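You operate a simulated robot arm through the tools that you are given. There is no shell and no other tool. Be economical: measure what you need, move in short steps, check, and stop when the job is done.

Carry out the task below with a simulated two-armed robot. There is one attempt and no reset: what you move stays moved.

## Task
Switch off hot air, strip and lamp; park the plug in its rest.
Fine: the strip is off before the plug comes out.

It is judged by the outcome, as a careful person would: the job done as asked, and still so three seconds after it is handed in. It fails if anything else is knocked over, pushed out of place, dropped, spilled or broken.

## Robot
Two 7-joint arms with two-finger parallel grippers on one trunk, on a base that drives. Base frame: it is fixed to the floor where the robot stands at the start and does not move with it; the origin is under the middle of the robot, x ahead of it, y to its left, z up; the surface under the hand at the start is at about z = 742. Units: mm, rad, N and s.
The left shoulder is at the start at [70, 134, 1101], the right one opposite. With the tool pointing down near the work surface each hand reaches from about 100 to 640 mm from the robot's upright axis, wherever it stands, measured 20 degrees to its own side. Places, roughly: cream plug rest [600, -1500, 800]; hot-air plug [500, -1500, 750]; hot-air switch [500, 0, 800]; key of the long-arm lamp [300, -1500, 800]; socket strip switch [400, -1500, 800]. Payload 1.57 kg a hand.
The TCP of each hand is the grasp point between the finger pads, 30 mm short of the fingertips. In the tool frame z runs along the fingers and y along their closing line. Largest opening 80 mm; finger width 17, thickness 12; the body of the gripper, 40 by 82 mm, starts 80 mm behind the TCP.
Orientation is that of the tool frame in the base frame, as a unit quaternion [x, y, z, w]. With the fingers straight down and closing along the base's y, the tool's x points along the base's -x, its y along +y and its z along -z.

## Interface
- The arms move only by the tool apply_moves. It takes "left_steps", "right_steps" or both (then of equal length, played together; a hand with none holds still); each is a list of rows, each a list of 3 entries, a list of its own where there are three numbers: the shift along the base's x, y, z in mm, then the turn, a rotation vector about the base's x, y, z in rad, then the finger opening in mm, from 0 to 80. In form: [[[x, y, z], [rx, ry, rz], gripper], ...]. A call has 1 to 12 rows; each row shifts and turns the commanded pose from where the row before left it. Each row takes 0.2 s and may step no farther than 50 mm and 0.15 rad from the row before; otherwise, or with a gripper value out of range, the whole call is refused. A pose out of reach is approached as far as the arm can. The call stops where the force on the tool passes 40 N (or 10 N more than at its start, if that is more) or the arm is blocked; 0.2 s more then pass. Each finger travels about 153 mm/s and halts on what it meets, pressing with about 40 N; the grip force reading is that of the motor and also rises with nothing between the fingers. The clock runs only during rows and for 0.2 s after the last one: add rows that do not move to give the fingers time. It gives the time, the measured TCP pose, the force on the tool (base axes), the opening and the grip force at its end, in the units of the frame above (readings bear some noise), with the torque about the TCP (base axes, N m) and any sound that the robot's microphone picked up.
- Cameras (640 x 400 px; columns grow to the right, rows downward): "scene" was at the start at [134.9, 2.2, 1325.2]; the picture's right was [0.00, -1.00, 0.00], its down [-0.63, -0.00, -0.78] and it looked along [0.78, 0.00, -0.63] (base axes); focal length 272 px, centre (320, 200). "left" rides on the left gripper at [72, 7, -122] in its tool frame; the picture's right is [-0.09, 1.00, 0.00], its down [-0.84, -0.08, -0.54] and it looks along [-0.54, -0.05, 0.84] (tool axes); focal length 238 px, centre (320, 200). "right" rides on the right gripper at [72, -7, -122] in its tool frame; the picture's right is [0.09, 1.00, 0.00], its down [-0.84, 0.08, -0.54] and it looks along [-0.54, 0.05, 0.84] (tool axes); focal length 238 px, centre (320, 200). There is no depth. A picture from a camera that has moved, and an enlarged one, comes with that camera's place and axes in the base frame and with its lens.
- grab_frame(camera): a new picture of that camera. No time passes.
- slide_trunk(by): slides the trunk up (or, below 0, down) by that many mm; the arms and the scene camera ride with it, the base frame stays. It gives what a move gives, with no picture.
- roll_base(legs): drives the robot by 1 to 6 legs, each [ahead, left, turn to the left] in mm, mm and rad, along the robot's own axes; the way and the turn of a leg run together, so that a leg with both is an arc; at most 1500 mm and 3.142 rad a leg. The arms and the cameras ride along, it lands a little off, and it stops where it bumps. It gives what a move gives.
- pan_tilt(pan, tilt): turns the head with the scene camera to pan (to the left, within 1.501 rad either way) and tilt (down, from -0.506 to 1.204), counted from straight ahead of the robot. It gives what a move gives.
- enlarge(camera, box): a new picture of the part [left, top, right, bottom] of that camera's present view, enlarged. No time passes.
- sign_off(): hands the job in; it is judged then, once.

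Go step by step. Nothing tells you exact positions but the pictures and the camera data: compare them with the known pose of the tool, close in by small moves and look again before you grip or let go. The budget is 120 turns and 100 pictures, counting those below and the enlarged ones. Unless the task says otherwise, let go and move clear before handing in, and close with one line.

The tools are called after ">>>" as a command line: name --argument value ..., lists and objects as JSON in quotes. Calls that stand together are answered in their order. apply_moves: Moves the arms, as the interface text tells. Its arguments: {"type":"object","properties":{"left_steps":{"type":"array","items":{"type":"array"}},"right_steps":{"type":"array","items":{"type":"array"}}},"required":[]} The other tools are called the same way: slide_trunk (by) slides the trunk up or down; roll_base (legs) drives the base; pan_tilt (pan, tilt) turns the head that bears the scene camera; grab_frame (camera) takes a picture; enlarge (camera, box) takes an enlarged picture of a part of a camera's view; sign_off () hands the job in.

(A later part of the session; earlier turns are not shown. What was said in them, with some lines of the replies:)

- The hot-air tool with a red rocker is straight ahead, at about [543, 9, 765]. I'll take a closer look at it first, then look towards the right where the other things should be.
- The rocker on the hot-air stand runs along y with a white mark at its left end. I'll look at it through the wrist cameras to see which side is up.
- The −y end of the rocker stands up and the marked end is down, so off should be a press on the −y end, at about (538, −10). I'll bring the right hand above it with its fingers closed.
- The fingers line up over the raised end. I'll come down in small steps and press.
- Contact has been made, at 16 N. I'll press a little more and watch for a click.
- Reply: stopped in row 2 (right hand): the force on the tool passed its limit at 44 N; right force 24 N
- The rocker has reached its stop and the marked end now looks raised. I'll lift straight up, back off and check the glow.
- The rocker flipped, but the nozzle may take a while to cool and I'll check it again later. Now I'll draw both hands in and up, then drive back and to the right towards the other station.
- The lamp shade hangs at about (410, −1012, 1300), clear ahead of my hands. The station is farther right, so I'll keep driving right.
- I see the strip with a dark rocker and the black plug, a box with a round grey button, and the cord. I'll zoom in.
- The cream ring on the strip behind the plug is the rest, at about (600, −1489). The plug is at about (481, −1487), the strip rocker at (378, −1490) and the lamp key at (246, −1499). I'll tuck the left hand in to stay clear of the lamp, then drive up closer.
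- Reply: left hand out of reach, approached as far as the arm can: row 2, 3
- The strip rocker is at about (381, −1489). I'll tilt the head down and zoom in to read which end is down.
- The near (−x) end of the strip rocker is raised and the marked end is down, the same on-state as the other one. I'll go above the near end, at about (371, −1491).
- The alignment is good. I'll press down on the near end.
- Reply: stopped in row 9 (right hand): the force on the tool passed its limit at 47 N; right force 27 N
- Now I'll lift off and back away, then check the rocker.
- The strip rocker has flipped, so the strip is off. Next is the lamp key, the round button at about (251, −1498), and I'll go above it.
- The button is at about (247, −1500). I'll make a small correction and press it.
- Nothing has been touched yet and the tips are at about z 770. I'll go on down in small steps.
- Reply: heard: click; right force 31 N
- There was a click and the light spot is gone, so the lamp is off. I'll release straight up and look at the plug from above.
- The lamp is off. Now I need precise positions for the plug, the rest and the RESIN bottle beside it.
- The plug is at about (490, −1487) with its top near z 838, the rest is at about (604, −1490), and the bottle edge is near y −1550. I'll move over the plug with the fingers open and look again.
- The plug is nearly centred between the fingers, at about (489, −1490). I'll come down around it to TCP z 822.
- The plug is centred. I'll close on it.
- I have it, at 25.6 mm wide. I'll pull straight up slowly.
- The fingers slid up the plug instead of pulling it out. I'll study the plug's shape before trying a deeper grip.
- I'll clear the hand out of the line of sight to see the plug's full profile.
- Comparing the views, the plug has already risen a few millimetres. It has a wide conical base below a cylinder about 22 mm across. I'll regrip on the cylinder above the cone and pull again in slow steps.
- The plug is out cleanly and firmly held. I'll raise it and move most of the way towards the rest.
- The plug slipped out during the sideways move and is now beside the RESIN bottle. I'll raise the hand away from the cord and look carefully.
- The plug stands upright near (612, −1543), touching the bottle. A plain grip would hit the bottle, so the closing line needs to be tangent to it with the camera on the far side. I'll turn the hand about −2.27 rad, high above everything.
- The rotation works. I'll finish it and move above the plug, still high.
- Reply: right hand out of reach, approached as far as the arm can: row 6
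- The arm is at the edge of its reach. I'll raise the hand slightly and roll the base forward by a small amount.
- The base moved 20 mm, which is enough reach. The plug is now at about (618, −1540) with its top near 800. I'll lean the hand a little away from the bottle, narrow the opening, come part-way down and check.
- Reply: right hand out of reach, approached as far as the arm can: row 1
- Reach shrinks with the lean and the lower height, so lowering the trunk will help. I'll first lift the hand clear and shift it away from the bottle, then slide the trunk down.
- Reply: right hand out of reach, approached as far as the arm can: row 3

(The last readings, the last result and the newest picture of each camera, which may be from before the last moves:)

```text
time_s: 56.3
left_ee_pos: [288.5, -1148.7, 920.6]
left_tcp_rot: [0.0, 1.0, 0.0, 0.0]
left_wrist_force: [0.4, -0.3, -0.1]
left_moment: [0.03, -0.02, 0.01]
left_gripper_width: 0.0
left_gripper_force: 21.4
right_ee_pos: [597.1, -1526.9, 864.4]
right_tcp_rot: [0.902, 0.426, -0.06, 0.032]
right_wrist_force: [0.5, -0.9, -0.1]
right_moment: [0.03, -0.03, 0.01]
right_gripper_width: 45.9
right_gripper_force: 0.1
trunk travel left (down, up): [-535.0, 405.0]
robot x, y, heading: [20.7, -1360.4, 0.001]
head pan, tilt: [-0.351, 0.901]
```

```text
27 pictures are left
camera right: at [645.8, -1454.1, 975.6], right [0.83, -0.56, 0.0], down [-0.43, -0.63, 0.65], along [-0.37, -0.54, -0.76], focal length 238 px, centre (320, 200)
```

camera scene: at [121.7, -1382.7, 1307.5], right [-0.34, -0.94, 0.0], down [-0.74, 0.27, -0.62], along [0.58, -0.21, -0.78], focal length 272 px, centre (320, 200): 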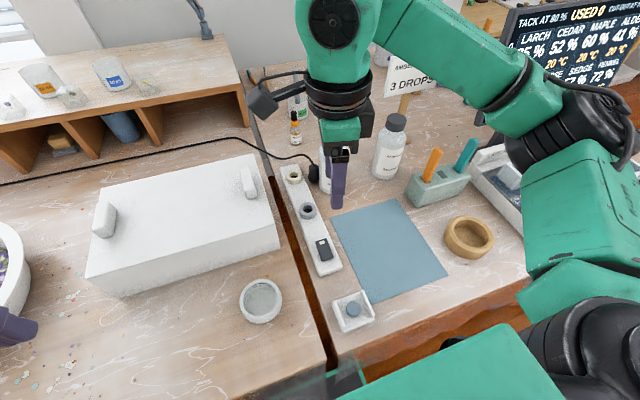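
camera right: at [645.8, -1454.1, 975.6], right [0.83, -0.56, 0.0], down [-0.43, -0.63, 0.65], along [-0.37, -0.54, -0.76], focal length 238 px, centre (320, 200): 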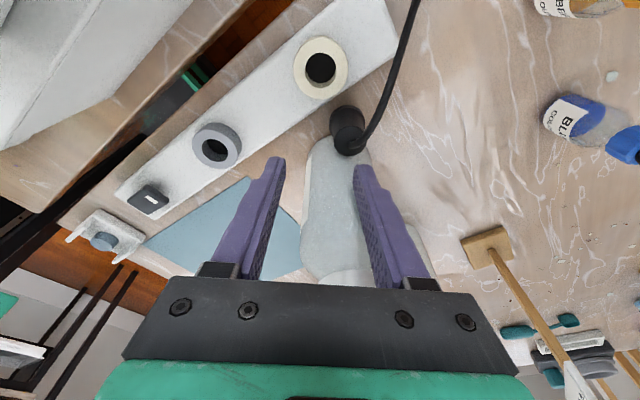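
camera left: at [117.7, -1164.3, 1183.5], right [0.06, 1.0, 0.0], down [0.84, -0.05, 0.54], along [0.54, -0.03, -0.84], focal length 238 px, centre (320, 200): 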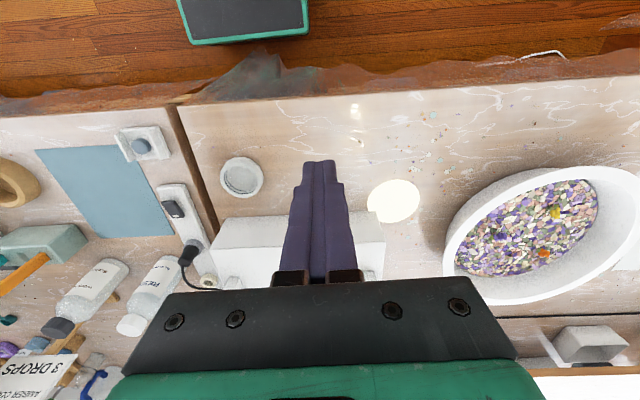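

The plug is upright at about (617, −1537). I'll centre the hand over it, go lower, and check.

>>> apply_moves --right_steps '[[[10, -5, 0], [0, 0, 0], 46], [[10, -5, 0], [0, 0, 0], 46], [[0, 0, -20], [0, 0, 0], 46], [[0, 0, -20], [0, 0, 0], 46], [[0, 0, 0], [0, 0, 0], 46]]'

>>> grab_frame --camera "right"

>>> grab_frame --camera "scene"

```text
time_s: 57.5
left_ee_pos: [286.5, -1146.6, 920.4]
left_tcp_rot: [0.0, 1.0, -0.001, 0.001]
left_wrist_force: [-0.4, -0.1, 0.2]
left_moment: [-0.01, 0.0, 0.01]
left_gripper_width: 0.0
left_gripper_force: 21.3
right_ee_pos: [595.1, -1531.4, 826.3]
right_tcp_rot: [0.902, 0.426, -0.055, 0.035]
right_wrist_force: [5.9, 0.3, 34.2]
right_moment: [-0.76, -0.36, 0.15]
right_gripper_width: 49.0
right_gripper_force: 1.7
right hand out of reach, approached as far as the arm can: row 1, 2
trunk travel left (down, up): [-535.0, 405.0]
robot x, y, heading: [16.2, -1360.9, -0.002]
head pan, tilt: [-0.351, 0.901]
```

```text
26 pictures are left
camera right: at [643.2, -1459.2, 939.2], right [0.83, -0.56, 0.0], down [-0.43, -0.63, 0.65], along [-0.36, -0.54, -0.76], focal length 238 px, centre (320, 200)
```

right: 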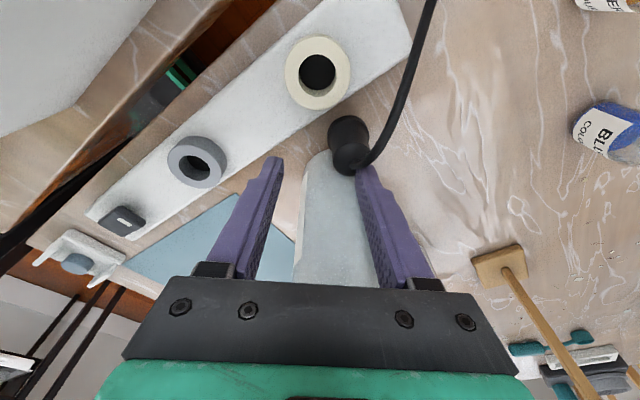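

```text
25 pictures are left
camera scene: at [135.8, -1381.0, 1168.5], right [-0.34, -0.94, 0.0], down [-0.73, 0.27, -0.62], along [0.59, -0.21, -0.78], focal length 272 px, centre (320, 200)
```

scene: 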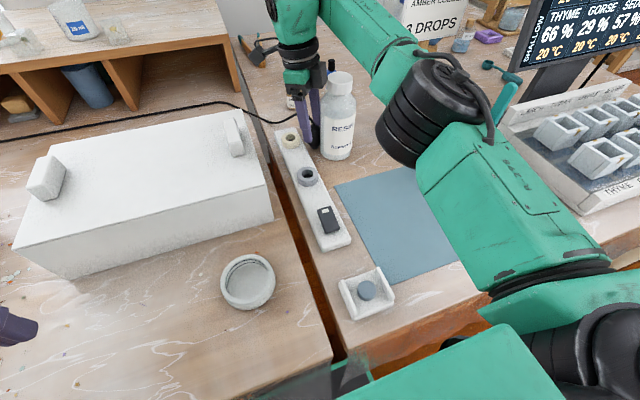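

The hand fell short of the target and one finger is pressing on the plug's top, so I'm raising it now. Turning the base left will bring the right shoulder forward and also improve the hand's angle, so I'll lift high and then turn 0.3.

>>> apply_moves --right_steps '[[[0, 3, 30], [0, 0, 0], 46], [[0, 5, 45], [0, 0, 0], 46], [[-10, 10, 45], [0, 0, 0], 46], [[-20, 10, 30], [0, 0, 0], 46]]'

>>> roll_base --legs '[[0, 0, 0.3]]'

>>> pan_tilt --pan -0.65 --tilt 0.8

>>> grab_frame --camera "scene"

```text
time_s: 58.5
left_ee_pos: [288.3, -1148.1, 919.7]
left_tcp_rot: [0.001, 1.0, -0.001, 0.0]
left_wrist_force: [-0.7, 0.2, 0.6]
left_moment: [-0.02, -0.01, 0.02]
left_gripper_width: 0.0
left_gripper_force: 21.3
right_ee_pos: [581.0, -1514.4, 944.2]
right_tcp_rot: [0.905, 0.423, -0.038, 0.042]
right_wrist_force: [-0.2, -0.3, 0.3]
right_moment: [0.0, 0.01, 0.03]
right_gripper_width: 45.7
right_gripper_force: 0.0
right hand out of reach, approached as far as the arm can: row 2, 3, 4
trunk travel left (down, up): [-535.0, 405.0]
robot x, y, heading: [20.2, -1359.0, -0.0]
head pan, tilt: [-0.351, 0.901]
```

```text
time_s: 59.2
left_ee_pos: [287.0, -1146.7, 920.7]
left_tcp_rot: [-0.002, 1.0, -0.001, 0.001]
left_wrist_force: [0.5, 0.1, -0.3]
left_moment: [-0.01, -0.02, 0.0]
left_gripper_width: 0.1
left_gripper_force: 21.3
right_ee_pos: [581.2, -1513.4, 944.5]
right_tcp_rot: [0.904, 0.424, -0.037, 0.042]
right_wrist_force: [0.4, 0.4, 0.6]
right_moment: [0.01, 0.03, 0.01]
right_gripper_width: 45.8
right_gripper_force: 0.1
trunk travel left (down, up): [-535.0, 405.0]
robot x, y, heading: [17.3, -1358.9, 0.004]
head pan, tilt: [-0.351, 0.901]
stopped in leg 1: the robot was blocked; the commanded pose is now the measured one
```

```text
time_s: 60.0
left_ee_pos: [288.1, -1148.9, 919.6]
left_tcp_rot: [-0.002, 1.0, 0.0, 0.0]
left_wrist_force: [0.2, 0.0, 0.5]
left_moment: [0.02, 0.0, 0.01]
left_gripper_width: 0.0
left_gripper_force: 21.2
right_ee_pos: [580.5, -1513.4, 944.2]
right_tcp_rot: [0.904, 0.425, -0.036, 0.041]
right_wrist_force: [0.5, 0.1, -0.2]
right_moment: [-0.01, 0.01, 0.01]
right_gripper_width: 46.1
right_gripper_force: 0.1
trunk travel left (down, up): [-535.0, 405.0]
robot x, y, heading: [17.6, -1356.1, 0.005]
head pan, tilt: [-0.649, 0.799]
```

```text
24 pictures are left
camera scene: at [132.5, -1405.7, 1175.4], right [-0.6, -0.8, 0.0], down [-0.57, 0.43, -0.7], along [0.56, -0.42, -0.72], focal length 272 px, centre (320, 200)
```

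scene: 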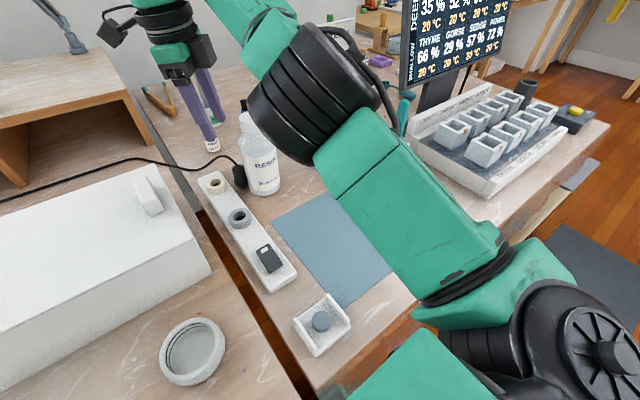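

The base is against the bench and can't turn. A straighter hand should reach farther, so I'll remove most of the lean and test the reach over the plug at a safe height.

>>> apply_moves --right_steps '[[[12, -5, 0], [0.05, -0.03, 0], 46], [[12, -8, 0], [0.03, -0.03, 0], 46], [[12, -8, 0], [0, 0, 0], 46], [[0, 0, 0], [0, 0, 0], 46]]'

```text
time_s: 61.0
left_ee_pos: [287.1, -1148.1, 919.4]
left_tcp_rot: [-0.002, 1.0, 0.0, 0.0]
left_wrist_force: [0.2, 0.5, 0.5]
left_moment: [-0.03, 0.01, -0.01]
left_gripper_width: 0.1
left_gripper_force: 20.3
right_ee_pos: [601.5, -1538.3, 938.1]
right_tcp_rot: [0.906, 0.423, 0.007, 0.019]
right_wrist_force: [-0.3, 0.1, 1.4]
right_moment: [0.0, -0.01, -0.01]
right_gripper_width: 46.1
right_gripper_force: 0.0
right hand out of reach, approached as far as the arm can: row 1, 2, 3
trunk travel left (down, up): [-535.0, 405.0]
robot x, y, heading: [20.4, -1361.2, 0.001]
head pan, tilt: [-0.649, 0.799]
```

>>> apply_moves --right_steps '[[[0, 2, -30], [0, 0, 0], 46], [[0, 0, -30], [0, 0, 0], 46], [[5, 0, -28], [0, 0, 0], 46], [[8, 0, 0], [0, 0, 0], 46], [[5, 0, 0], [0, 0, 0], 46], [[0, 0, 0], [0, 0, 0], 46]]'

>>> grab_frame --camera "right"

```text
time_s: 62.4
left_ee_pos: [287.7, -1147.8, 921.0]
left_tcp_rot: [-0.002, 1.0, 0.0, 0.0]
left_wrist_force: [-0.2, 0.4, 0.4]
left_moment: [-0.01, 0.01, 0.0]
left_gripper_width: 0.0
left_gripper_force: 21.0
right_ee_pos: [618.0, -1536.5, 851.2]
right_tcp_rot: [0.905, 0.425, 0.008, 0.019]
right_wrist_force: [0.4, -1.3, 0.2]
right_moment: [0.0, 0.0, 0.04]
right_gripper_width: 45.7
right_gripper_force: 0.0
trunk travel left (down, up): [-535.0, 405.0]
robot x, y, heading: [22.1, -1358.4, 0.003]
head pan, tilt: [-0.649, 0.799]
```

```text
23 pictures are left
camera right: at [655.5, -1473.7, 972.3], right [0.82, -0.57, 0.04], down [-0.49, -0.68, 0.55], along [-0.28, -0.47, -0.84], focal length 238 px, centre (320, 200)
```

right: 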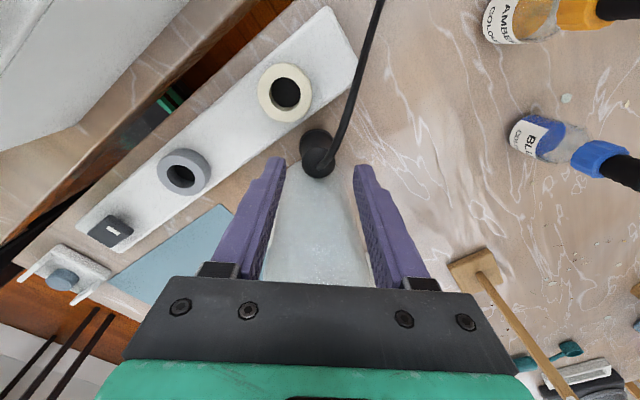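

The hand is right over the plug. I'll narrow to 38 mm and go down to about z 800, keeping the tips just above the strip's surface.

>>> apply_moves --right_steps '[[[3, -1, -15], [0, 0, 0], 38], [[0, 0, -15], [0, 0, 0], 38], [[0, 0, -12], [0, 0, 0], 38], [[0, 0, -8], [0, 0, 0], 38], [[0, 0, 0], [0, 0, 0], 38]]'

>>> grab_frame --camera "right"

```text
time_s: 63.0
left_ee_pos: [287.1, -1147.1, 921.1]
left_tcp_rot: [-0.002, 1.0, 0.0, 0.001]
left_wrist_force: [0.2, 0.4, -0.2]
left_moment: [0.03, 0.01, -0.03]
left_gripper_width: 0.0
left_gripper_force: 21.5
right_ee_pos: [622.8, -1535.6, 833.5]
right_tcp_rot: [0.904, 0.427, 0.016, 0.021]
right_wrist_force: [3.7, -2.9, 26.1]
right_moment: [-0.54, 1.04, 0.21]
right_gripper_width: 37.8
right_gripper_force: 0.1
trunk travel left (down, up): [-535.0, 405.0]
robot x, y, heading: [18.6, -1357.9, 0.0]
head pan, tilt: [-0.649, 0.799]
stopped in row 3 (right hand): the force on the tool passed its limit at 54 N (the readings are from after the stop); the commanded pose is now the measured one
```

```text
22 pictures are left
camera right: at [656.5, -1472.4, 956.8], right [0.83, -0.56, 0.05], down [-0.5, -0.68, 0.53], along [-0.26, -0.47, -0.84], focal length 238 px, centre (320, 200)
```

right: 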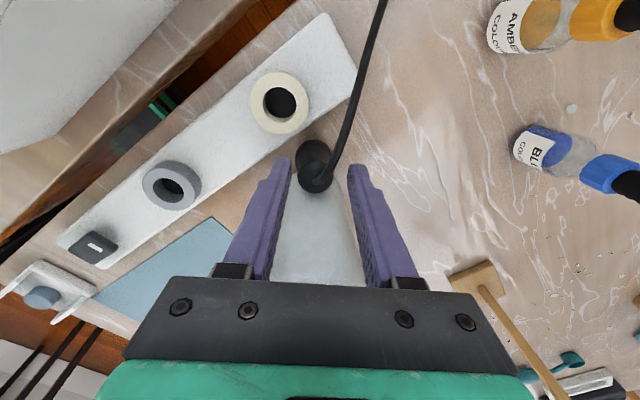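

The moment reading shows the gripper body touched the bottle cap. I'll lift, turn the closing line nearer to x, and lean the hand towards +y so the body stays clear of the bottle at no cost in reach.

>>> apply_moves --right_steps '[[[-2, 0, 25], [0, 0, 0], 40], [[0, 0, 15], [-0.0615, 0.012, 0.115], 40], [[0, 0, 0], [-0.0615, 0.012, 0.115], 40], [[0, 0, 0], [-0.0615, 0.012, 0.115], 40], [[0, 0, 0], [-0.0615, 0.012, 0.115], 40], [[0, 0, 0], [0, 0, 0], 40]]'

>>> grab_frame --camera "right"

>>> enlarge --camera "scene" --box '[150, 80, 310, 230]'

```text
time_s: 64.4
left_ee_pos: [286.8, -1148.5, 920.6]
left_tcp_rot: [-0.002, 1.0, 0.001, -0.001]
left_wrist_force: [-0.7, -0.3, 0.2]
left_moment: [0.0, -0.01, 0.0]
left_gripper_width: 0.1
left_gripper_force: 21.1
right_ee_pos: [619.7, -1536.3, 869.7]
right_tcp_rot: [0.773, 0.621, -0.056, 0.115]
right_wrist_force: [0.0, -0.3, -0.7]
right_moment: [0.01, 0.04, 0.03]
right_gripper_width: 40.0
right_gripper_force: 0.1
trunk travel left (down, up): [-535.0, 405.0]
robot x, y, heading: [19.6, -1362.2, 0.005]
head pan, tilt: [-0.649, 0.799]
```

```text
21 pictures are left
camera right: at [622.4, -1436.5, 970.8], right [0.99, -0.12, 0.09], down [-0.14, -0.67, 0.73], along [-0.03, -0.73, -0.68], focal length 238 px, centre (320, 200)
```

right: 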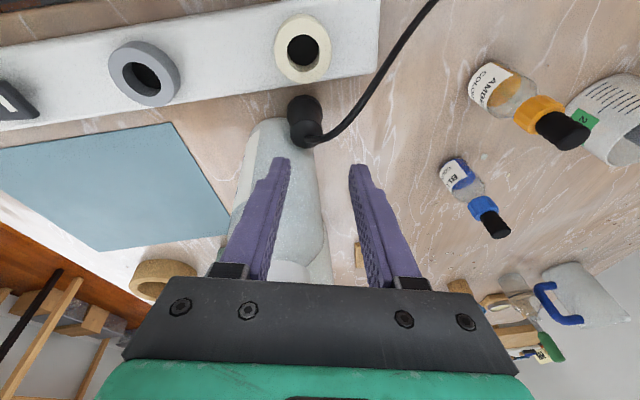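

```text
2.67 times, centred on (230, 155) of scene
camera zoom: at [132.3, -1405.6, 1175.5], right [-0.6, -0.8, 0.0], down [-0.57, 0.43, -0.7], along [0.56, -0.42, -0.72], focal length 724 px, centre (560, 320)
```

zoom: 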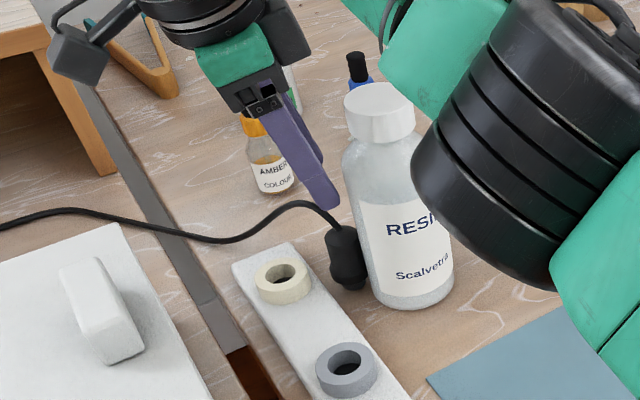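

The gripper is now clear of the bottle. The plug reads at about (612, −1538), so I'll yaw back a touch, shift in x and go down in small steps.

>>> apply_moves --right_steps '[[[-4, 1, 0], [0, 0, -0.1], 40], [[-4, 1, -10], [0, 0, -0.1], 38], [[0, 0, -15], [0, 0, 0], 38], [[0, 0, 0], [0, 0, 0], 38]]'

>>> grab_frame --camera "right"

```text
time_s: 65.4
left_ee_pos: [287.3, -1146.6, 919.8]
left_tcp_rot: [-0.002, 1.0, 0.0, 0.0]
left_wrist_force: [-1.2, -1.1, -0.4]
left_moment: [0.01, 0.0, 0.01]
left_gripper_width: 0.0
left_gripper_force: 21.3
right_ee_pos: [613.8, -1532.9, 845.1]
right_tcp_rot: [0.833, 0.539, -0.067, 0.109]
right_wrist_force: [-0.2, 0.0, 1.2]
right_moment: [0.02, -0.01, -0.04]
right_gripper_width: 38.2
right_gripper_force: 0.0
trunk travel left (down, up): [-535.0, 405.0]
robot x, y, heading: [17.4, -1359.0, -0.0]
head pan, tilt: [-0.649, 0.799]
```

```text
19 pictures are left
camera right: at [635.4, -1436.3, 945.7], right [0.95, -0.31, 0.09], down [-0.28, -0.63, 0.72], along [-0.17, -0.71, -0.68], focal length 238 px, centre (320, 200)
```

right: 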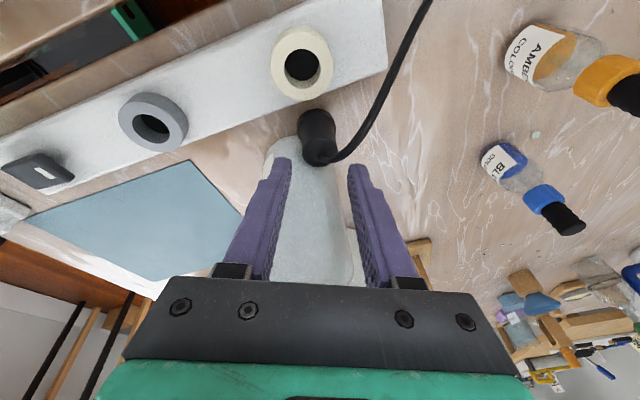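

The plug is centred between the fingers. I'll continue down.

>>> apply_moves --right_steps '[[[0, 0, -12], [0, 0, 0], 38], [[0, 0, -12], [0, 0, 0], 38], [[0, 0, -10], [0, 0, 0], 38], [[0, 0, -8], [0, 0, 0], 38], [[0, 0, 0], [0, 0, 0], 38]]'

>>> grab_frame --camera "right"

```text
time_s: 66.6
left_ee_pos: [287.1, -1148.1, 920.7]
left_tcp_rot: [-0.001, 1.0, 0.001, 0.0]
left_wrist_force: [0.4, -0.4, 0.0]
left_moment: [-0.01, -0.04, 0.02]
left_gripper_width: 0.0
left_gripper_force: 21.4
right_ee_pos: [613.7, -1533.2, 802.5]
right_tcp_rot: [0.832, 0.539, -0.068, 0.11]
right_wrist_force: [-0.3, 0.0, -0.6]
right_moment: [0.0, 0.01, -0.02]
right_gripper_width: 37.9
right_gripper_force: 0.0
trunk travel left (down, up): [-535.0, 405.0]
robot x, y, heading: [15.6, -1356.6, 0.006]
head pan, tilt: [-0.649, 0.799]
```

```text
18 pictures are left
camera right: at [635.3, -1436.4, 903.7], right [0.95, -0.31, 0.09], down [-0.28, -0.63, 0.72], along [-0.17, -0.71, -0.68], focal length 238 px, centre (320, 200)
```

right: 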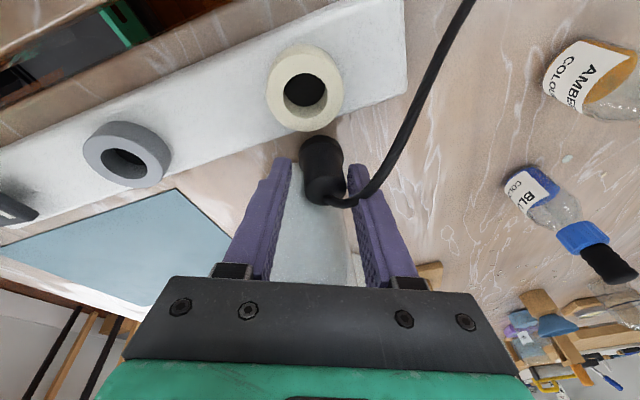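

The plug is between the pads with no contact. I'll go 8 mm lower and close.

>>> apply_moves --right_steps '[[[2, 0, -5], [0, 0, 0], 38], [[0, 0, -4], [0, 0, 0], 38], [[0, 0, 0], [0, 0, 0], 25], [[0, 0, 0], [0, 0, 0], 10], [[0, 0, 0], [0, 0, 0], 0], [[0, 0, 0], [0, 0, 0], 0]]'

>>> grab_frame --camera "right"

```text
time_s: 68.0
left_ee_pos: [287.7, -1147.8, 920.4]
left_tcp_rot: [-0.002, 1.0, 0.001, 0.0]
left_wrist_force: [-0.5, 0.2, 0.1]
left_moment: [0.03, -0.05, -0.01]
left_gripper_width: 0.1
left_gripper_force: 21.4
right_ee_pos: [615.4, -1533.7, 794.0]
right_tcp_rot: [0.832, 0.539, -0.067, 0.111]
right_wrist_force: [0.4, -1.2, 0.6]
right_moment: [0.01, 0.0, -0.02]
right_gripper_width: 25.6
right_gripper_force: 36.8
trunk travel left (down, up): [-535.0, 405.0]
robot x, y, heading: [19.0, -1357.1, 0.003]
head pan, tilt: [-0.649, 0.799]
```

```text
17 pictures are left
camera right: at [636.9, -1436.5, 894.7], right [0.95, -0.31, 0.09], down [-0.28, -0.63, 0.72], along [-0.17, -0.71, -0.68], focal length 238 px, centre (320, 200)
```

right: 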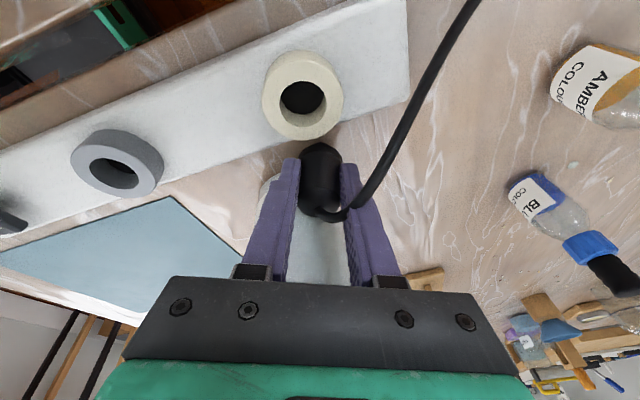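

It's gripped at its widest part, 25.6 mm. I'll lift gently and check that it stays put.

>>> apply_moves --right_steps '[[[0, 1, 4], [0, 0, 0], 0], [[0, 1, 6], [0, 0, 0], 0], [[0, 1, 8], [0, 0, 0], 0], [[0, 1, 8], [0, 0, 0], 0], [[0, 0, 8], [0, 0, 0], 0], [[0, 0, 8], [0, 0, 0], 0], [[0, 0, 8], [0, 0, 0], 0], [[0, 0, 4], [0, 0, 0], 0]]'

>>> grab_frame --camera "right"

>>> enlarge --camera "scene" --box '[150, 80, 310, 230]'

```text
time_s: 69.8
left_ee_pos: [287.9, -1147.9, 920.0]
left_tcp_rot: [-0.001, 1.0, 0.0, 0.0]
left_wrist_force: [0.0, 0.2, 0.9]
left_moment: [-0.04, 0.03, -0.02]
left_gripper_width: 0.0
left_gripper_force: 20.8
right_ee_pos: [614.3, -1530.8, 848.4]
right_tcp_rot: [0.832, 0.539, -0.068, 0.109]
right_wrist_force: [-0.7, 0.4, -0.3]
right_moment: [-0.02, 0.0, 0.02]
right_gripper_width: 25.8
right_gripper_force: 37.0
trunk travel left (down, up): [-535.0, 405.0]
robot x, y, heading: [17.4, -1358.8, 0.003]
head pan, tilt: [-0.649, 0.799]
```

```text
16 pictures are left
camera right: at [636.8, -1433.2, 948.9], right [0.95, -0.31, 0.09], down [-0.27, -0.63, 0.72], along [-0.17, -0.71, -0.68], focal length 238 px, centre (320, 200)
```

right: 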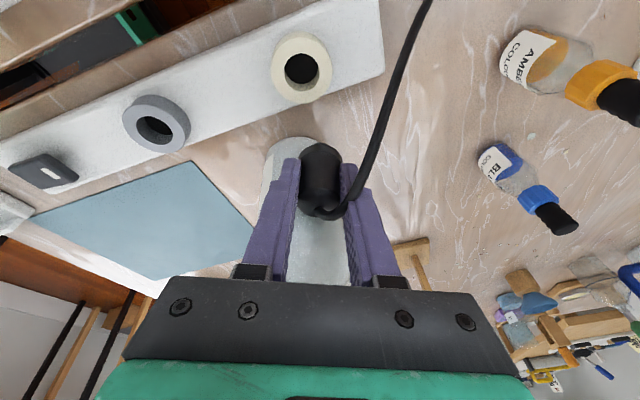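

```text
2.67 times, centred on (230, 155) of scene
camera zoom: at [132.5, -1405.7, 1175.4], right [-0.6, -0.8, 0.0], down [-0.57, 0.43, -0.7], along [0.56, -0.42, -0.72], focal length 724 px, centre (560, 320)
```

zoom: 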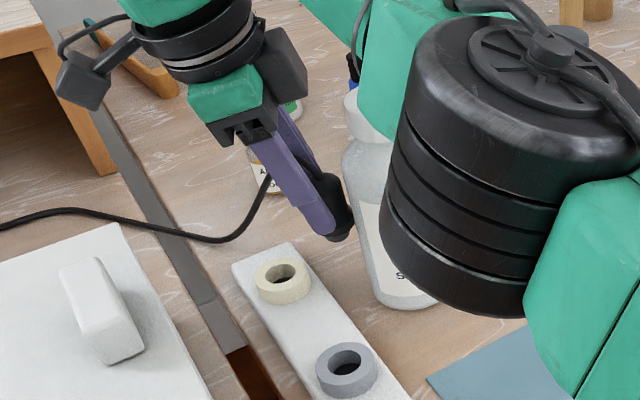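

The plug is held securely. Rechecking all the sightings gives collar tops at z ≈ 772 and the rest at about (621, −1489.5), so my first grip on the plug was about 8 mm off-centre, which explains the drop. I'll carry it gently over the rest.

>>> apply_moves --right_steps '[[[1, 4, 2], [0, 0, 0], 0], [[1.2, 7, 0], [0, 0, 0], 0], [[1.2, 8, 0], [0, 0, 0], 0], [[1.2, 8, 0], [0, 0, 0], 0], [[1.2, 8, 0], [0, 0, 0], 0], [[1.2, 6, 0], [0, 0, 0], 0], [[0, 2, 0], [0, 0, 0], 0], [[0, 0, 0], [0, 0, 0], 0]]'

>>> grab_frame --camera "right"

>>> enlarge --camera "scene" --box '[170, 110, 270, 230]'

```text
time_s: 71.6
left_ee_pos: [287.9, -1148.3, 920.6]
left_tcp_rot: [-0.002, 1.0, 0.0, 0.0]
left_wrist_force: [-0.2, -0.8, 0.4]
left_moment: [0.01, 0.03, 0.02]
left_gripper_width: 0.0
left_gripper_force: 21.3
right_ee_pos: [607.8, -1489.9, 853.0]
right_tcp_rot: [0.833, 0.539, -0.067, 0.11]
right_wrist_force: [0.4, 0.4, -1.2]
right_moment: [-0.01, -0.05, 0.01]
right_gripper_width: 25.4
right_gripper_force: 36.4
right hand out of reach, approached as far as the arm can: row 2, 4, 5
trunk travel left (down, up): [-535.0, 405.0]
robot x, y, heading: [20.6, -1360.9, 0.008]
head pan, tilt: [-0.649, 0.799]
```

```text
14 pictures are left
camera right: at [630.2, -1393.9, 953.1], right [0.95, -0.31, 0.09], down [-0.28, -0.63, 0.72], along [-0.17, -0.71, -0.68], focal length 238 px, centre (320, 200)
```

right: 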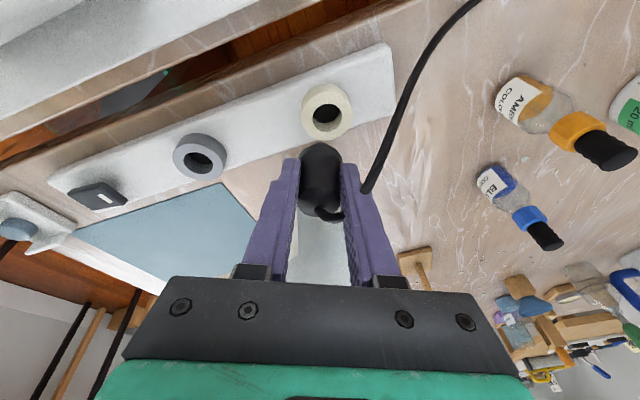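

```text
3.33 times, centred on (220, 170) of scene
camera zoom: at [132.6, -1405.8, 1175.4], right [-0.6, -0.8, 0.0], down [-0.57, 0.43, -0.7], along [0.56, -0.42, -0.72], focal length 906 px, centre (653, 300)
```

zoom: 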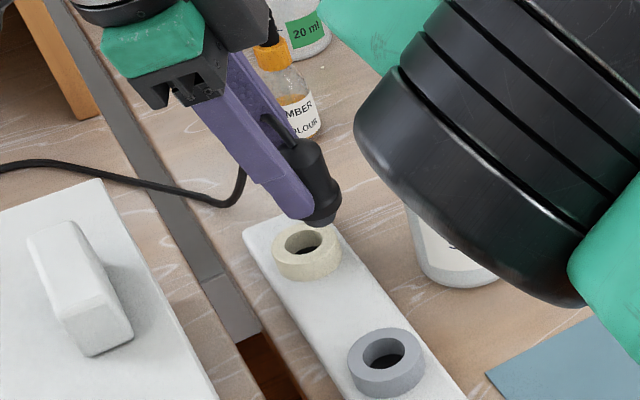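

The rest again reads (622, −1489), and the hand is stuck about 14 mm short in x because of the wrist angle. I'll yaw the hand back by 0.4 about the vertical, which keeps the plug upright, and then move forward.

>>> apply_moves --right_steps '[[[0, 0, 0], [0, 0, 0.08], 0], [[0, 0, 0], [0, 0, 0.1], 0], [[0, 0, 0], [0, 0, 0.1], 0], [[0, 0, 0], [0, 0, 0.1], 0], [[3, 0, -2], [0, 0, 0], 0], [[4, 0, -2], [0, 0, 0], 0], [[4, 0, -2], [0, 0, 0], 0], [[3, 1, -2], [0, 0, 0], 0], [[0, 0, 0], [0, 0, 0], 0]]'

>>> grab_frame --camera "right"

```text
time_s: 73.6
left_ee_pos: [287.7, -1148.2, 920.9]
left_tcp_rot: [-0.002, 1.0, 0.0, 0.0]
left_wrist_force: [1.1, 0.0, -0.3]
left_moment: [0.02, 0.02, -0.01]
left_gripper_width: 0.1
left_gripper_force: 21.6
right_ee_pos: [624.8, -1487.7, 844.9]
right_tcp_rot: [0.715, 0.687, -0.044, 0.12]
right_wrist_force: [0.3, -0.5, 0.6]
right_moment: [0.03, -0.01, -0.02]
right_gripper_width: 25.5
right_gripper_force: 37.7
trunk travel left (down, up): [-535.0, 405.0]
robot x, y, heading: [17.1, -1358.4, 0.001]
head pan, tilt: [-0.649, 0.799]
```

```text
12 pictures are left
camera right: at [609.6, -1390.4, 946.0], right [0.99, 0.06, 0.09], down [-0.02, -0.69, 0.72], along [0.11, -0.72, -0.68], focal length 238 px, centre (320, 200)
```

right: 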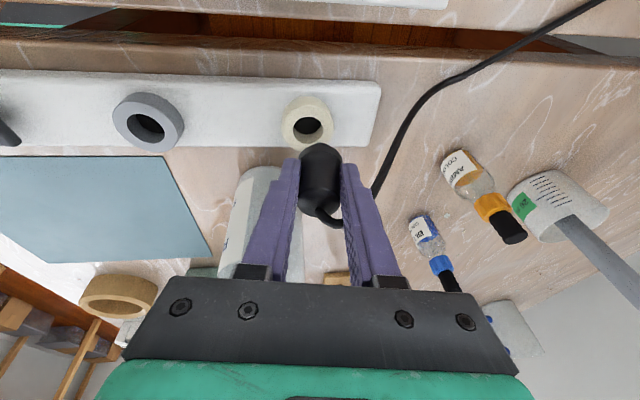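

The plug is within about 4 mm of the rest's axis. I'll correct by (−4, +1), descend close to the ring, and check.

>>> apply_moves --right_steps '[[[-2, 0.5, -3], [0, 0, 0], 0], [[-2, 0.5, -4], [0, 0, 0], 0], [[0, 0, -4], [0, 0, 0], 0], [[0, 0, -3], [0, 0, 0], 0], [[0, 0, 0], [0, 0, 0], 0]]'

>>> enlarge --camera "right" --box '[250, 80, 390, 230]'

>>> enlarge --camera "scene" --box '[190, 140, 240, 205]'

```text
time_s: 74.8
left_ee_pos: [287.7, -1146.9, 920.0]
left_tcp_rot: [-0.002, 1.0, -0.001, 0.0]
left_wrist_force: [0.6, 0.4, 1.0]
left_moment: [-0.02, -0.02, -0.01]
left_gripper_width: 0.0
left_gripper_force: 21.3
right_ee_pos: [621.4, -1486.9, 831.6]
right_tcp_rot: [0.715, 0.687, -0.045, 0.118]
right_wrist_force: [0.5, 0.0, -0.9]
right_moment: [0.0, -0.03, -0.02]
right_gripper_width: 25.6
right_gripper_force: 36.5
trunk travel left (down, up): [-535.0, 405.0]
robot x, y, heading: [17.9, -1361.3, -0.0]
head pan, tilt: [-0.649, 0.799]
```

```text
2.67 times, centred on (320, 155) of right
camera zoom: at [605.1, -1389.1, 931.8], right [0.99, 0.06, 0.09], down [-0.02, -0.69, 0.72], along [0.1, -0.72, -0.68], focal length 636 px, centre (320, 320)
```

zoom: 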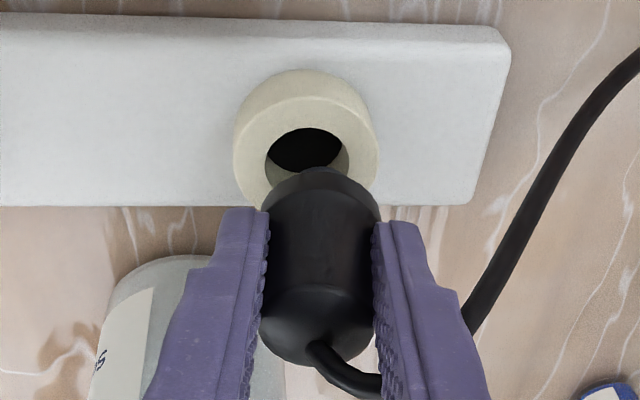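

```text
6.15 times, centred on (215, 172) of scene
camera zoom: at [132.5, -1405.7, 1175.4], right [-0.6, -0.8, 0.0], down [-0.57, 0.43, -0.7], along [0.56, -0.42, -0.72], focal length 1672 px, centre (966, 369)
```

zoom: 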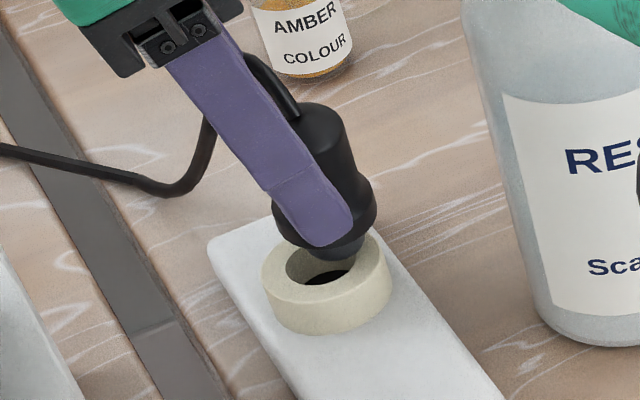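

Triangulating both views puts the plug at about (624, −1492) and the hole at (622, −1487.5). I'll shift (−1.5, +4.5) and look once more before inserting.

>>> apply_moves --right_steps '[[[-0.7, 2.2, 0], [0, 0, 0], 0], [[-0.8, 2.3, 0], [0, 0, 0], 0], [[0, 0, -2], [0, 0, 0], 0], [[0, 0, -2], [0, 0, 0], 0], [[0, 0, 0], [0, 0, 0], 0]]'

>>> enlarge --camera "right" --box '[250, 80, 390, 230]'

>>> enlarge --camera "scene" --box '[190, 140, 240, 205]'

```text
time_s: 76.0
left_ee_pos: [287.6, -1146.4, 920.2]
left_tcp_rot: [-0.001, 1.0, 0.0, 0.001]
left_wrist_force: [-0.2, 0.9, -0.7]
left_moment: [0.03, 0.0, 0.0]
left_gripper_width: 0.0
left_gripper_force: 21.5
right_ee_pos: [619.9, -1482.3, 828.4]
right_tcp_rot: [0.715, 0.687, -0.043, 0.121]
right_wrist_force: [2.1, -0.5, 9.1]
right_moment: [-0.18, -0.17, 0.05]
right_gripper_width: 25.4
right_gripper_force: 36.9
trunk travel left (down, up): [-535.0, 405.0]
robot x, y, heading: [18.5, -1359.2, 0.008]
head pan, tilt: [-0.649, 0.799]
```

```text
2.67 times, centred on (320, 155) of right
camera zoom: at [602.8, -1384.8, 929.4], right [0.99, 0.06, 0.09], down [-0.02, -0.69, 0.72], along [0.11, -0.72, -0.68], focal length 636 px, centre (320, 320)
```

zoom: 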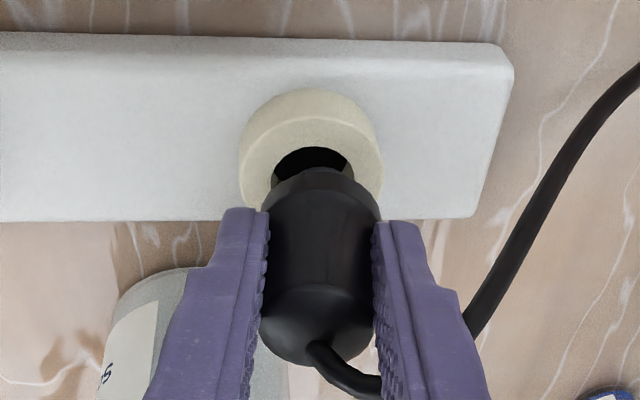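

```text
6.15 times, centred on (215, 172) of scene
camera zoom: at [131.1, -1405.4, 1175.7], right [-0.6, -0.8, 0.0], down [-0.57, 0.43, -0.7], along [0.56, -0.42, -0.72], focal length 1672 px, centre (966, 369)
```

zoom: 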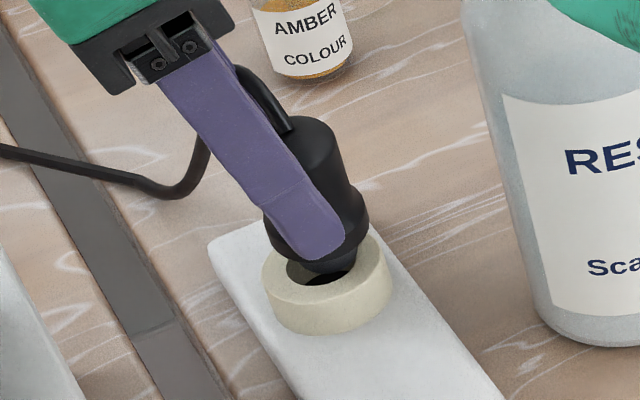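

A light contact of 9 N puts the nose on the −y rim of the ring. Both views say to move about +6 in y and −2 in x, so I'll lift 3 mm, shift and lower gently.

>>> apply_moves --right_steps '[[[0, 0, 4], [0, 0, 0], 0], [[-1, 3, 0], [0, 0, 0], 0], [[-1, 3, 0], [0, 0, 0], 0], [[0, 0, -3], [0, 0, 0], 0], [[0, 0, -2], [0, 0, 0], 0], [[0, 0, -2], [0, 0, 0], 0], [[0, 0, -2], [0, 0, 0], 0]]'

```text
time_s: 77.6
left_ee_pos: [288.0, -1147.7, 919.4]
left_tcp_rot: [-0.002, 1.0, 0.0, 0.0]
left_wrist_force: [-0.8, 1.0, -0.9]
left_moment: [0.0, 0.02, 0.01]
left_gripper_width: 0.0
left_gripper_force: 21.1
right_ee_pos: [618.0, -1478.6, 822.4]
right_tcp_rot: [0.716, 0.687, -0.044, 0.121]
right_wrist_force: [-0.1, -0.1, -0.8]
right_moment: [0.0, -0.03, -0.04]
right_gripper_width: 25.1
right_gripper_force: 36.9
trunk travel left (down, up): [-535.0, 405.0]
robot x, y, heading: [17.6, -1356.8, 0.001]
head pan, tilt: [-0.649, 0.799]
```

There's no contact now and it's 6 mm lower than before, so the nose is going into the hole. I'll keep going down.

>>> apply_moves --right_steps '[[[0, 0, -2], [0, 0, 0], 0], [[0, 0, -2], [0, 0, 0], 0], [[0, 0, -2], [0, 0, 0], 0], [[0, 0, 0], [0, 0, 0], 0]]'

>>> enlarge --camera "scene" --box '[190, 140, 240, 205]'

```text
time_s: 78.6
left_ee_pos: [287.6, -1149.0, 920.0]
left_tcp_rot: [-0.002, 1.0, 0.0, 0.0]
left_wrist_force: [0.3, -0.6, -0.6]
left_moment: [0.0, -0.03, 0.01]
left_gripper_width: 0.0
left_gripper_force: 21.3
right_ee_pos: [617.4, -1476.8, 816.3]
right_tcp_rot: [0.716, 0.686, -0.045, 0.119]
right_wrist_force: [0.7, -1.9, 3.6]
right_moment: [-0.09, 0.0, 0.0]
right_gripper_width: 25.7
right_gripper_force: 37.1
trunk travel left (down, up): [-535.0, 405.0]
robot x, y, heading: [21.0, -1365.3, 0.004]
head pan, tilt: [-0.649, 0.799]
```

```text
6.15 times, centred on (215, 172) of scene
camera zoom: at [132.1, -1406.0, 1175.5], right [-0.6, -0.8, 0.0], down [-0.57, 0.43, -0.7], along [0.56, -0.42, -0.72], focal length 1672 px, centre (966, 369)
```

zoom: 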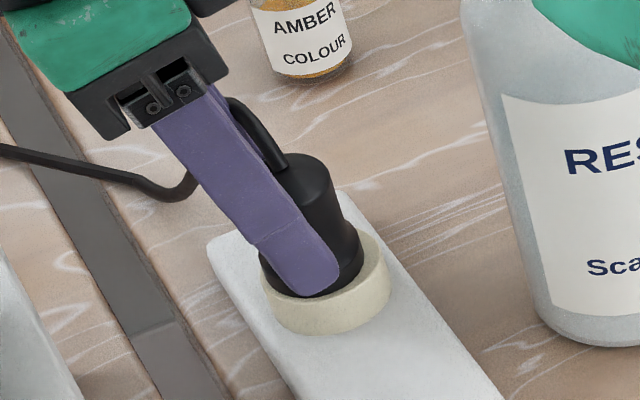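

The bell is sitting in the ring. I'll press down a few more millimetres to seat it.

>>> apply_moves --right_steps '[[[0, 0, -2], [0, 0, 0], 0], [[0, 0, -2], [0, 0, 0], 0], [[0, 0, -2], [0, 0, 0], 0]]'

```text
time_s: 79.6
left_ee_pos: [285.5, -1147.6, 921.2]
left_tcp_rot: [-0.002, 1.0, 0.0, 0.002]
left_wrist_force: [0.8, -0.2, -1.1]
left_moment: [0.04, -0.01, -0.03]
left_gripper_width: 0.0
left_gripper_force: 21.6
right_ee_pos: [616.3, -1477.4, 817.3]
right_tcp_rot: [0.716, 0.685, -0.041, 0.124]
right_wrist_force: [-3.7, -1.2, 12.7]
right_moment: [-0.21, 0.34, -0.05]
right_gripper_width: 25.6
right_gripper_force: 36.9
trunk travel left (down, up): [-535.0, 405.0]
robot x, y, heading: [17.1, -1356.4, 0.003]
head pan, tilt: [-0.649, 0.799]
stopped in row 3 (right hand): the force on the tool passed its limit at 40 N (the readings are from after the stop); the commanded pose is now the measured one
```

It's bottomed out at about z 816, so it's seated. I'll open and then look before retreating.

>>> apply_moves --right_steps '[[[0, 0, 1], [0, 0, 0], 27], [[0, 0, 0], [0, 0, 0], 34], [[0, 0, 0], [0, 0, 0], 42], [[0, 0, 0], [0, 0, 0], 42]]'

>>> enlarge --camera "right" --box '[220, 60, 420, 280]'

```text
time_s: 80.6
left_ee_pos: [287.5, -1148.5, 920.6]
left_tcp_rot: [-0.002, 1.0, 0.0, 0.0]
left_wrist_force: [-0.4, 0.4, -0.1]
left_moment: [0.01, 0.01, 0.02]
left_gripper_width: 0.1
left_gripper_force: 21.6
right_ee_pos: [619.6, -1477.1, 815.1]
right_tcp_rot: [0.716, 0.686, -0.042, 0.123]
right_wrist_force: [0.5, -0.5, 0.1]
right_moment: [0.0, 0.01, 0.0]
right_gripper_width: 41.9
right_gripper_force: 0.1
trunk travel left (down, up): [-535.0, 405.0]
robot x, y, heading: [18.7, -1353.1, 0.004]
head pan, tilt: [-0.649, 0.799]
```

```text
1.82 times, centred on (320, 170) of right
camera zoom: at [602.4, -1379.1, 915.3], right [0.99, 0.06, 0.1], down [-0.03, -0.69, 0.72], along [0.11, -0.72, -0.68], focal length 433 px, centre (320, 254)
```

zoom: 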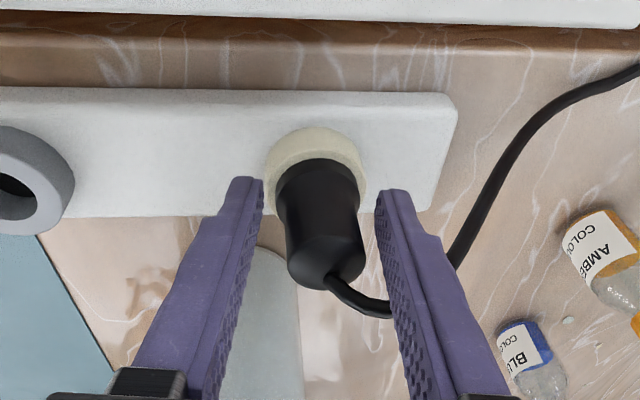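

The plug stands upright in the cream rest. I'll retreat along the tool axis, away from the cord.

>>> apply_moves --right_steps '[[[-1, 2, 10], [0, 0, 0], 46], [[-2, 4, 16], [0, 0, 0], 50], [[-2.5, 6, 24], [0, 0, 0], 50], [[-4, 9, 38], [0, 0, 0], 50], [[-4, 9, 38], [0, 0, 0], 50]]'

>>> grab_frame --camera "right"

>>> enlarge --camera "scene" --box '[170, 120, 290, 290]'

```text
time_s: 81.8
left_ee_pos: [287.5, -1148.8, 921.1]
left_tcp_rot: [-0.002, 1.0, 0.0, 0.0]
left_wrist_force: [0.5, -0.9, -0.3]
left_moment: [0.03, -0.01, 0.01]
left_gripper_width: 0.0
left_gripper_force: 21.2
right_ee_pos: [597.6, -1451.4, 928.1]
right_tcp_rot: [0.714, 0.688, -0.043, 0.123]
right_wrist_force: [0.2, -0.8, 0.1]
right_moment: [0.0, 0.02, -0.03]
right_gripper_width: 50.2
right_gripper_force: 0.0
right hand out of reach, approached as far as the arm can: row 5
trunk travel left (down, up): [-535.0, 405.0]
robot x, y, heading: [16.9, -1359.4, 0.006]
head pan, tilt: [-0.649, 0.799]
```

```text
5 pictures are left
camera right: at [581.4, -1353.2, 1028.1], right [0.99, 0.07, 0.1], down [-0.02, -0.69, 0.73], along [0.11, -0.72, -0.68], focal length 238 px, centre (320, 200)
```

right: 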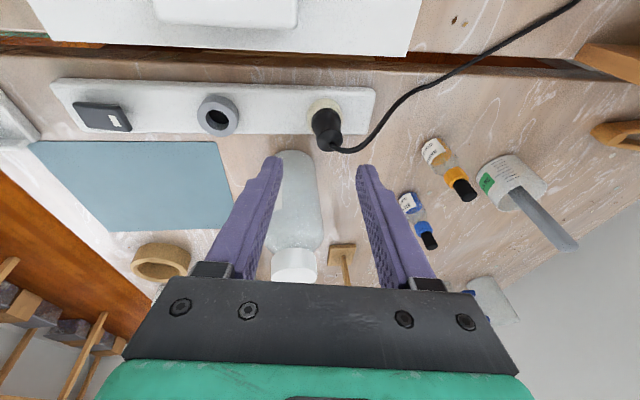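

```text
2.35 times, centred on (230, 205) of scene
camera zoom: at [132.1, -1406.3, 1175.4], right [-0.6, -0.8, 0.0], down [-0.57, 0.43, -0.7], along [0.56, -0.42, -0.72], focal length 639 px, centre (532, 188)
```

zoom: 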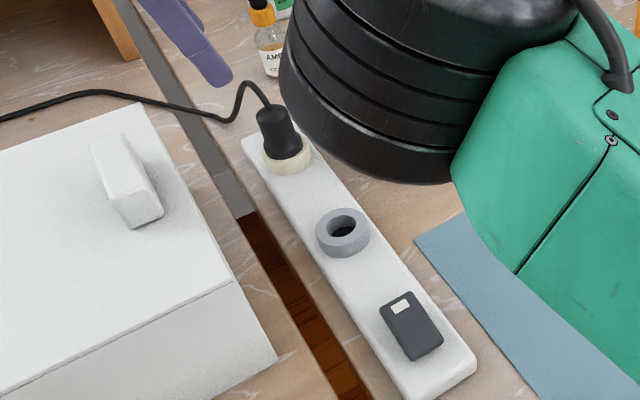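

The plug is parked in the rest, and the strip is off. I'll draw the hand clear, then look left to confirm the hot air and lamp states.

>>> apply_moves --right_steps '[[[-20, 0, 35], [0, 0, 0], 50], [[-40, 0, 20], [0, 0, 0], 50], [[-45, 0, 0], [0, 0, 0], 50], [[-45, 0, 0], [0, 0, 0], 50]]'

>>> pan_tilt --pan 1.25 --tilt 0.25

>>> grab_frame --camera "scene"

```text
time_s: 82.8
left_ee_pos: [287.0, -1147.6, 920.3]
left_tcp_rot: [-0.002, 1.0, 0.0, 0.0]
left_wrist_force: [-0.6, 0.1, -0.3]
left_moment: [-0.03, 0.01, 0.0]
left_gripper_width: 0.1
left_gripper_force: 21.6
right_ee_pos: [447.4, -1452.8, 982.2]
right_tcp_rot: [0.716, 0.686, -0.041, 0.122]
right_wrist_force: [0.0, -0.4, -0.3]
right_moment: [0.03, -0.04, -0.02]
right_gripper_width: 50.2
right_gripper_force: 0.0
trunk travel left (down, up): [-535.0, 405.0]
robot x, y, heading: [15.4, -1355.6, -0.002]
head pan, tilt: [-0.649, 0.799]
```

```text
time_s: 84.7
left_ee_pos: [287.4, -1148.8, 920.4]
left_tcp_rot: [-0.001, 1.0, 0.001, 0.0]
left_wrist_force: [-0.1, 0.7, -0.2]
left_moment: [0.01, 0.0, -0.02]
left_gripper_width: 0.1
left_gripper_force: 21.3
right_ee_pos: [448.4, -1451.5, 981.8]
right_tcp_rot: [0.715, 0.686, -0.042, 0.123]
right_wrist_force: [-0.7, 0.3, 0.7]
right_moment: [0.02, 0.05, -0.03]
right_gripper_width: 50.2
right_gripper_force: 0.0
trunk travel left (down, up): [-535.0, 405.0]
robot x, y, heading: [17.9, -1360.4, 0.003]
head pan, tilt: [1.25, 0.25]
```

```text
3 pictures are left
camera scene: at [97.3, -1268.6, 1224.5], right [0.95, -0.31, 0.0], down [-0.08, -0.23, -0.97], along [0.3, 0.92, -0.25], focal length 272 px, centre (320, 200)
```

scene: 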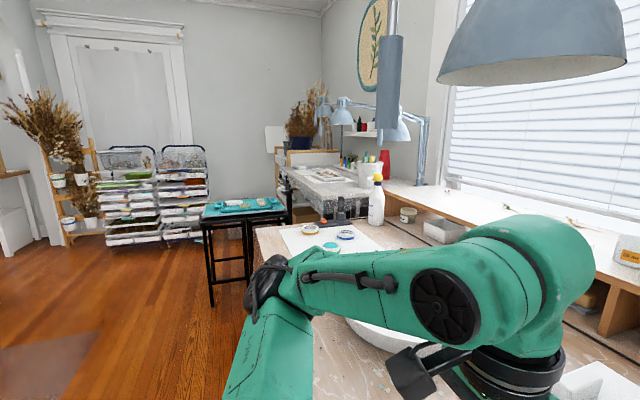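

>>> enlarge --camera "scene" --box '[310, 180, 380, 240]'

```text
6.67 times, centred on (345, 210) of scene
camera zoom: at [97.3, -1268.6, 1224.5], right [0.95, -0.31, 0.0], down [-0.08, -0.23, -0.97], along [0.3, 0.92, -0.25], focal length 1811 px, centre (153, 133)
```

zoom: 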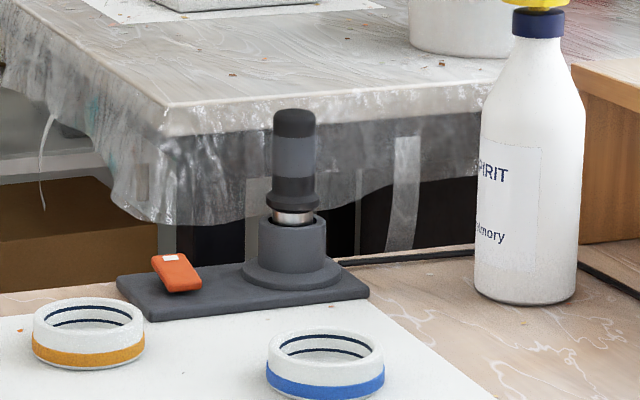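

The hot-air glow has gone out with its rocker flipped off. The lamp is dark, the strip is off, and the plug is in its rest with both hands clear, so I'm handing in.

>>> sign_off

```text
The job is handed in.
```

The hot air, strip and lamp are off, and the plug is parked in its cream rest. The strip went off before the plug came out. The plug slipped once on the way and landed on the bench beside the RESIN bottle, and the gripper briefly pressed the bottle's cap while I retrieved it. The bottle stayed upright.
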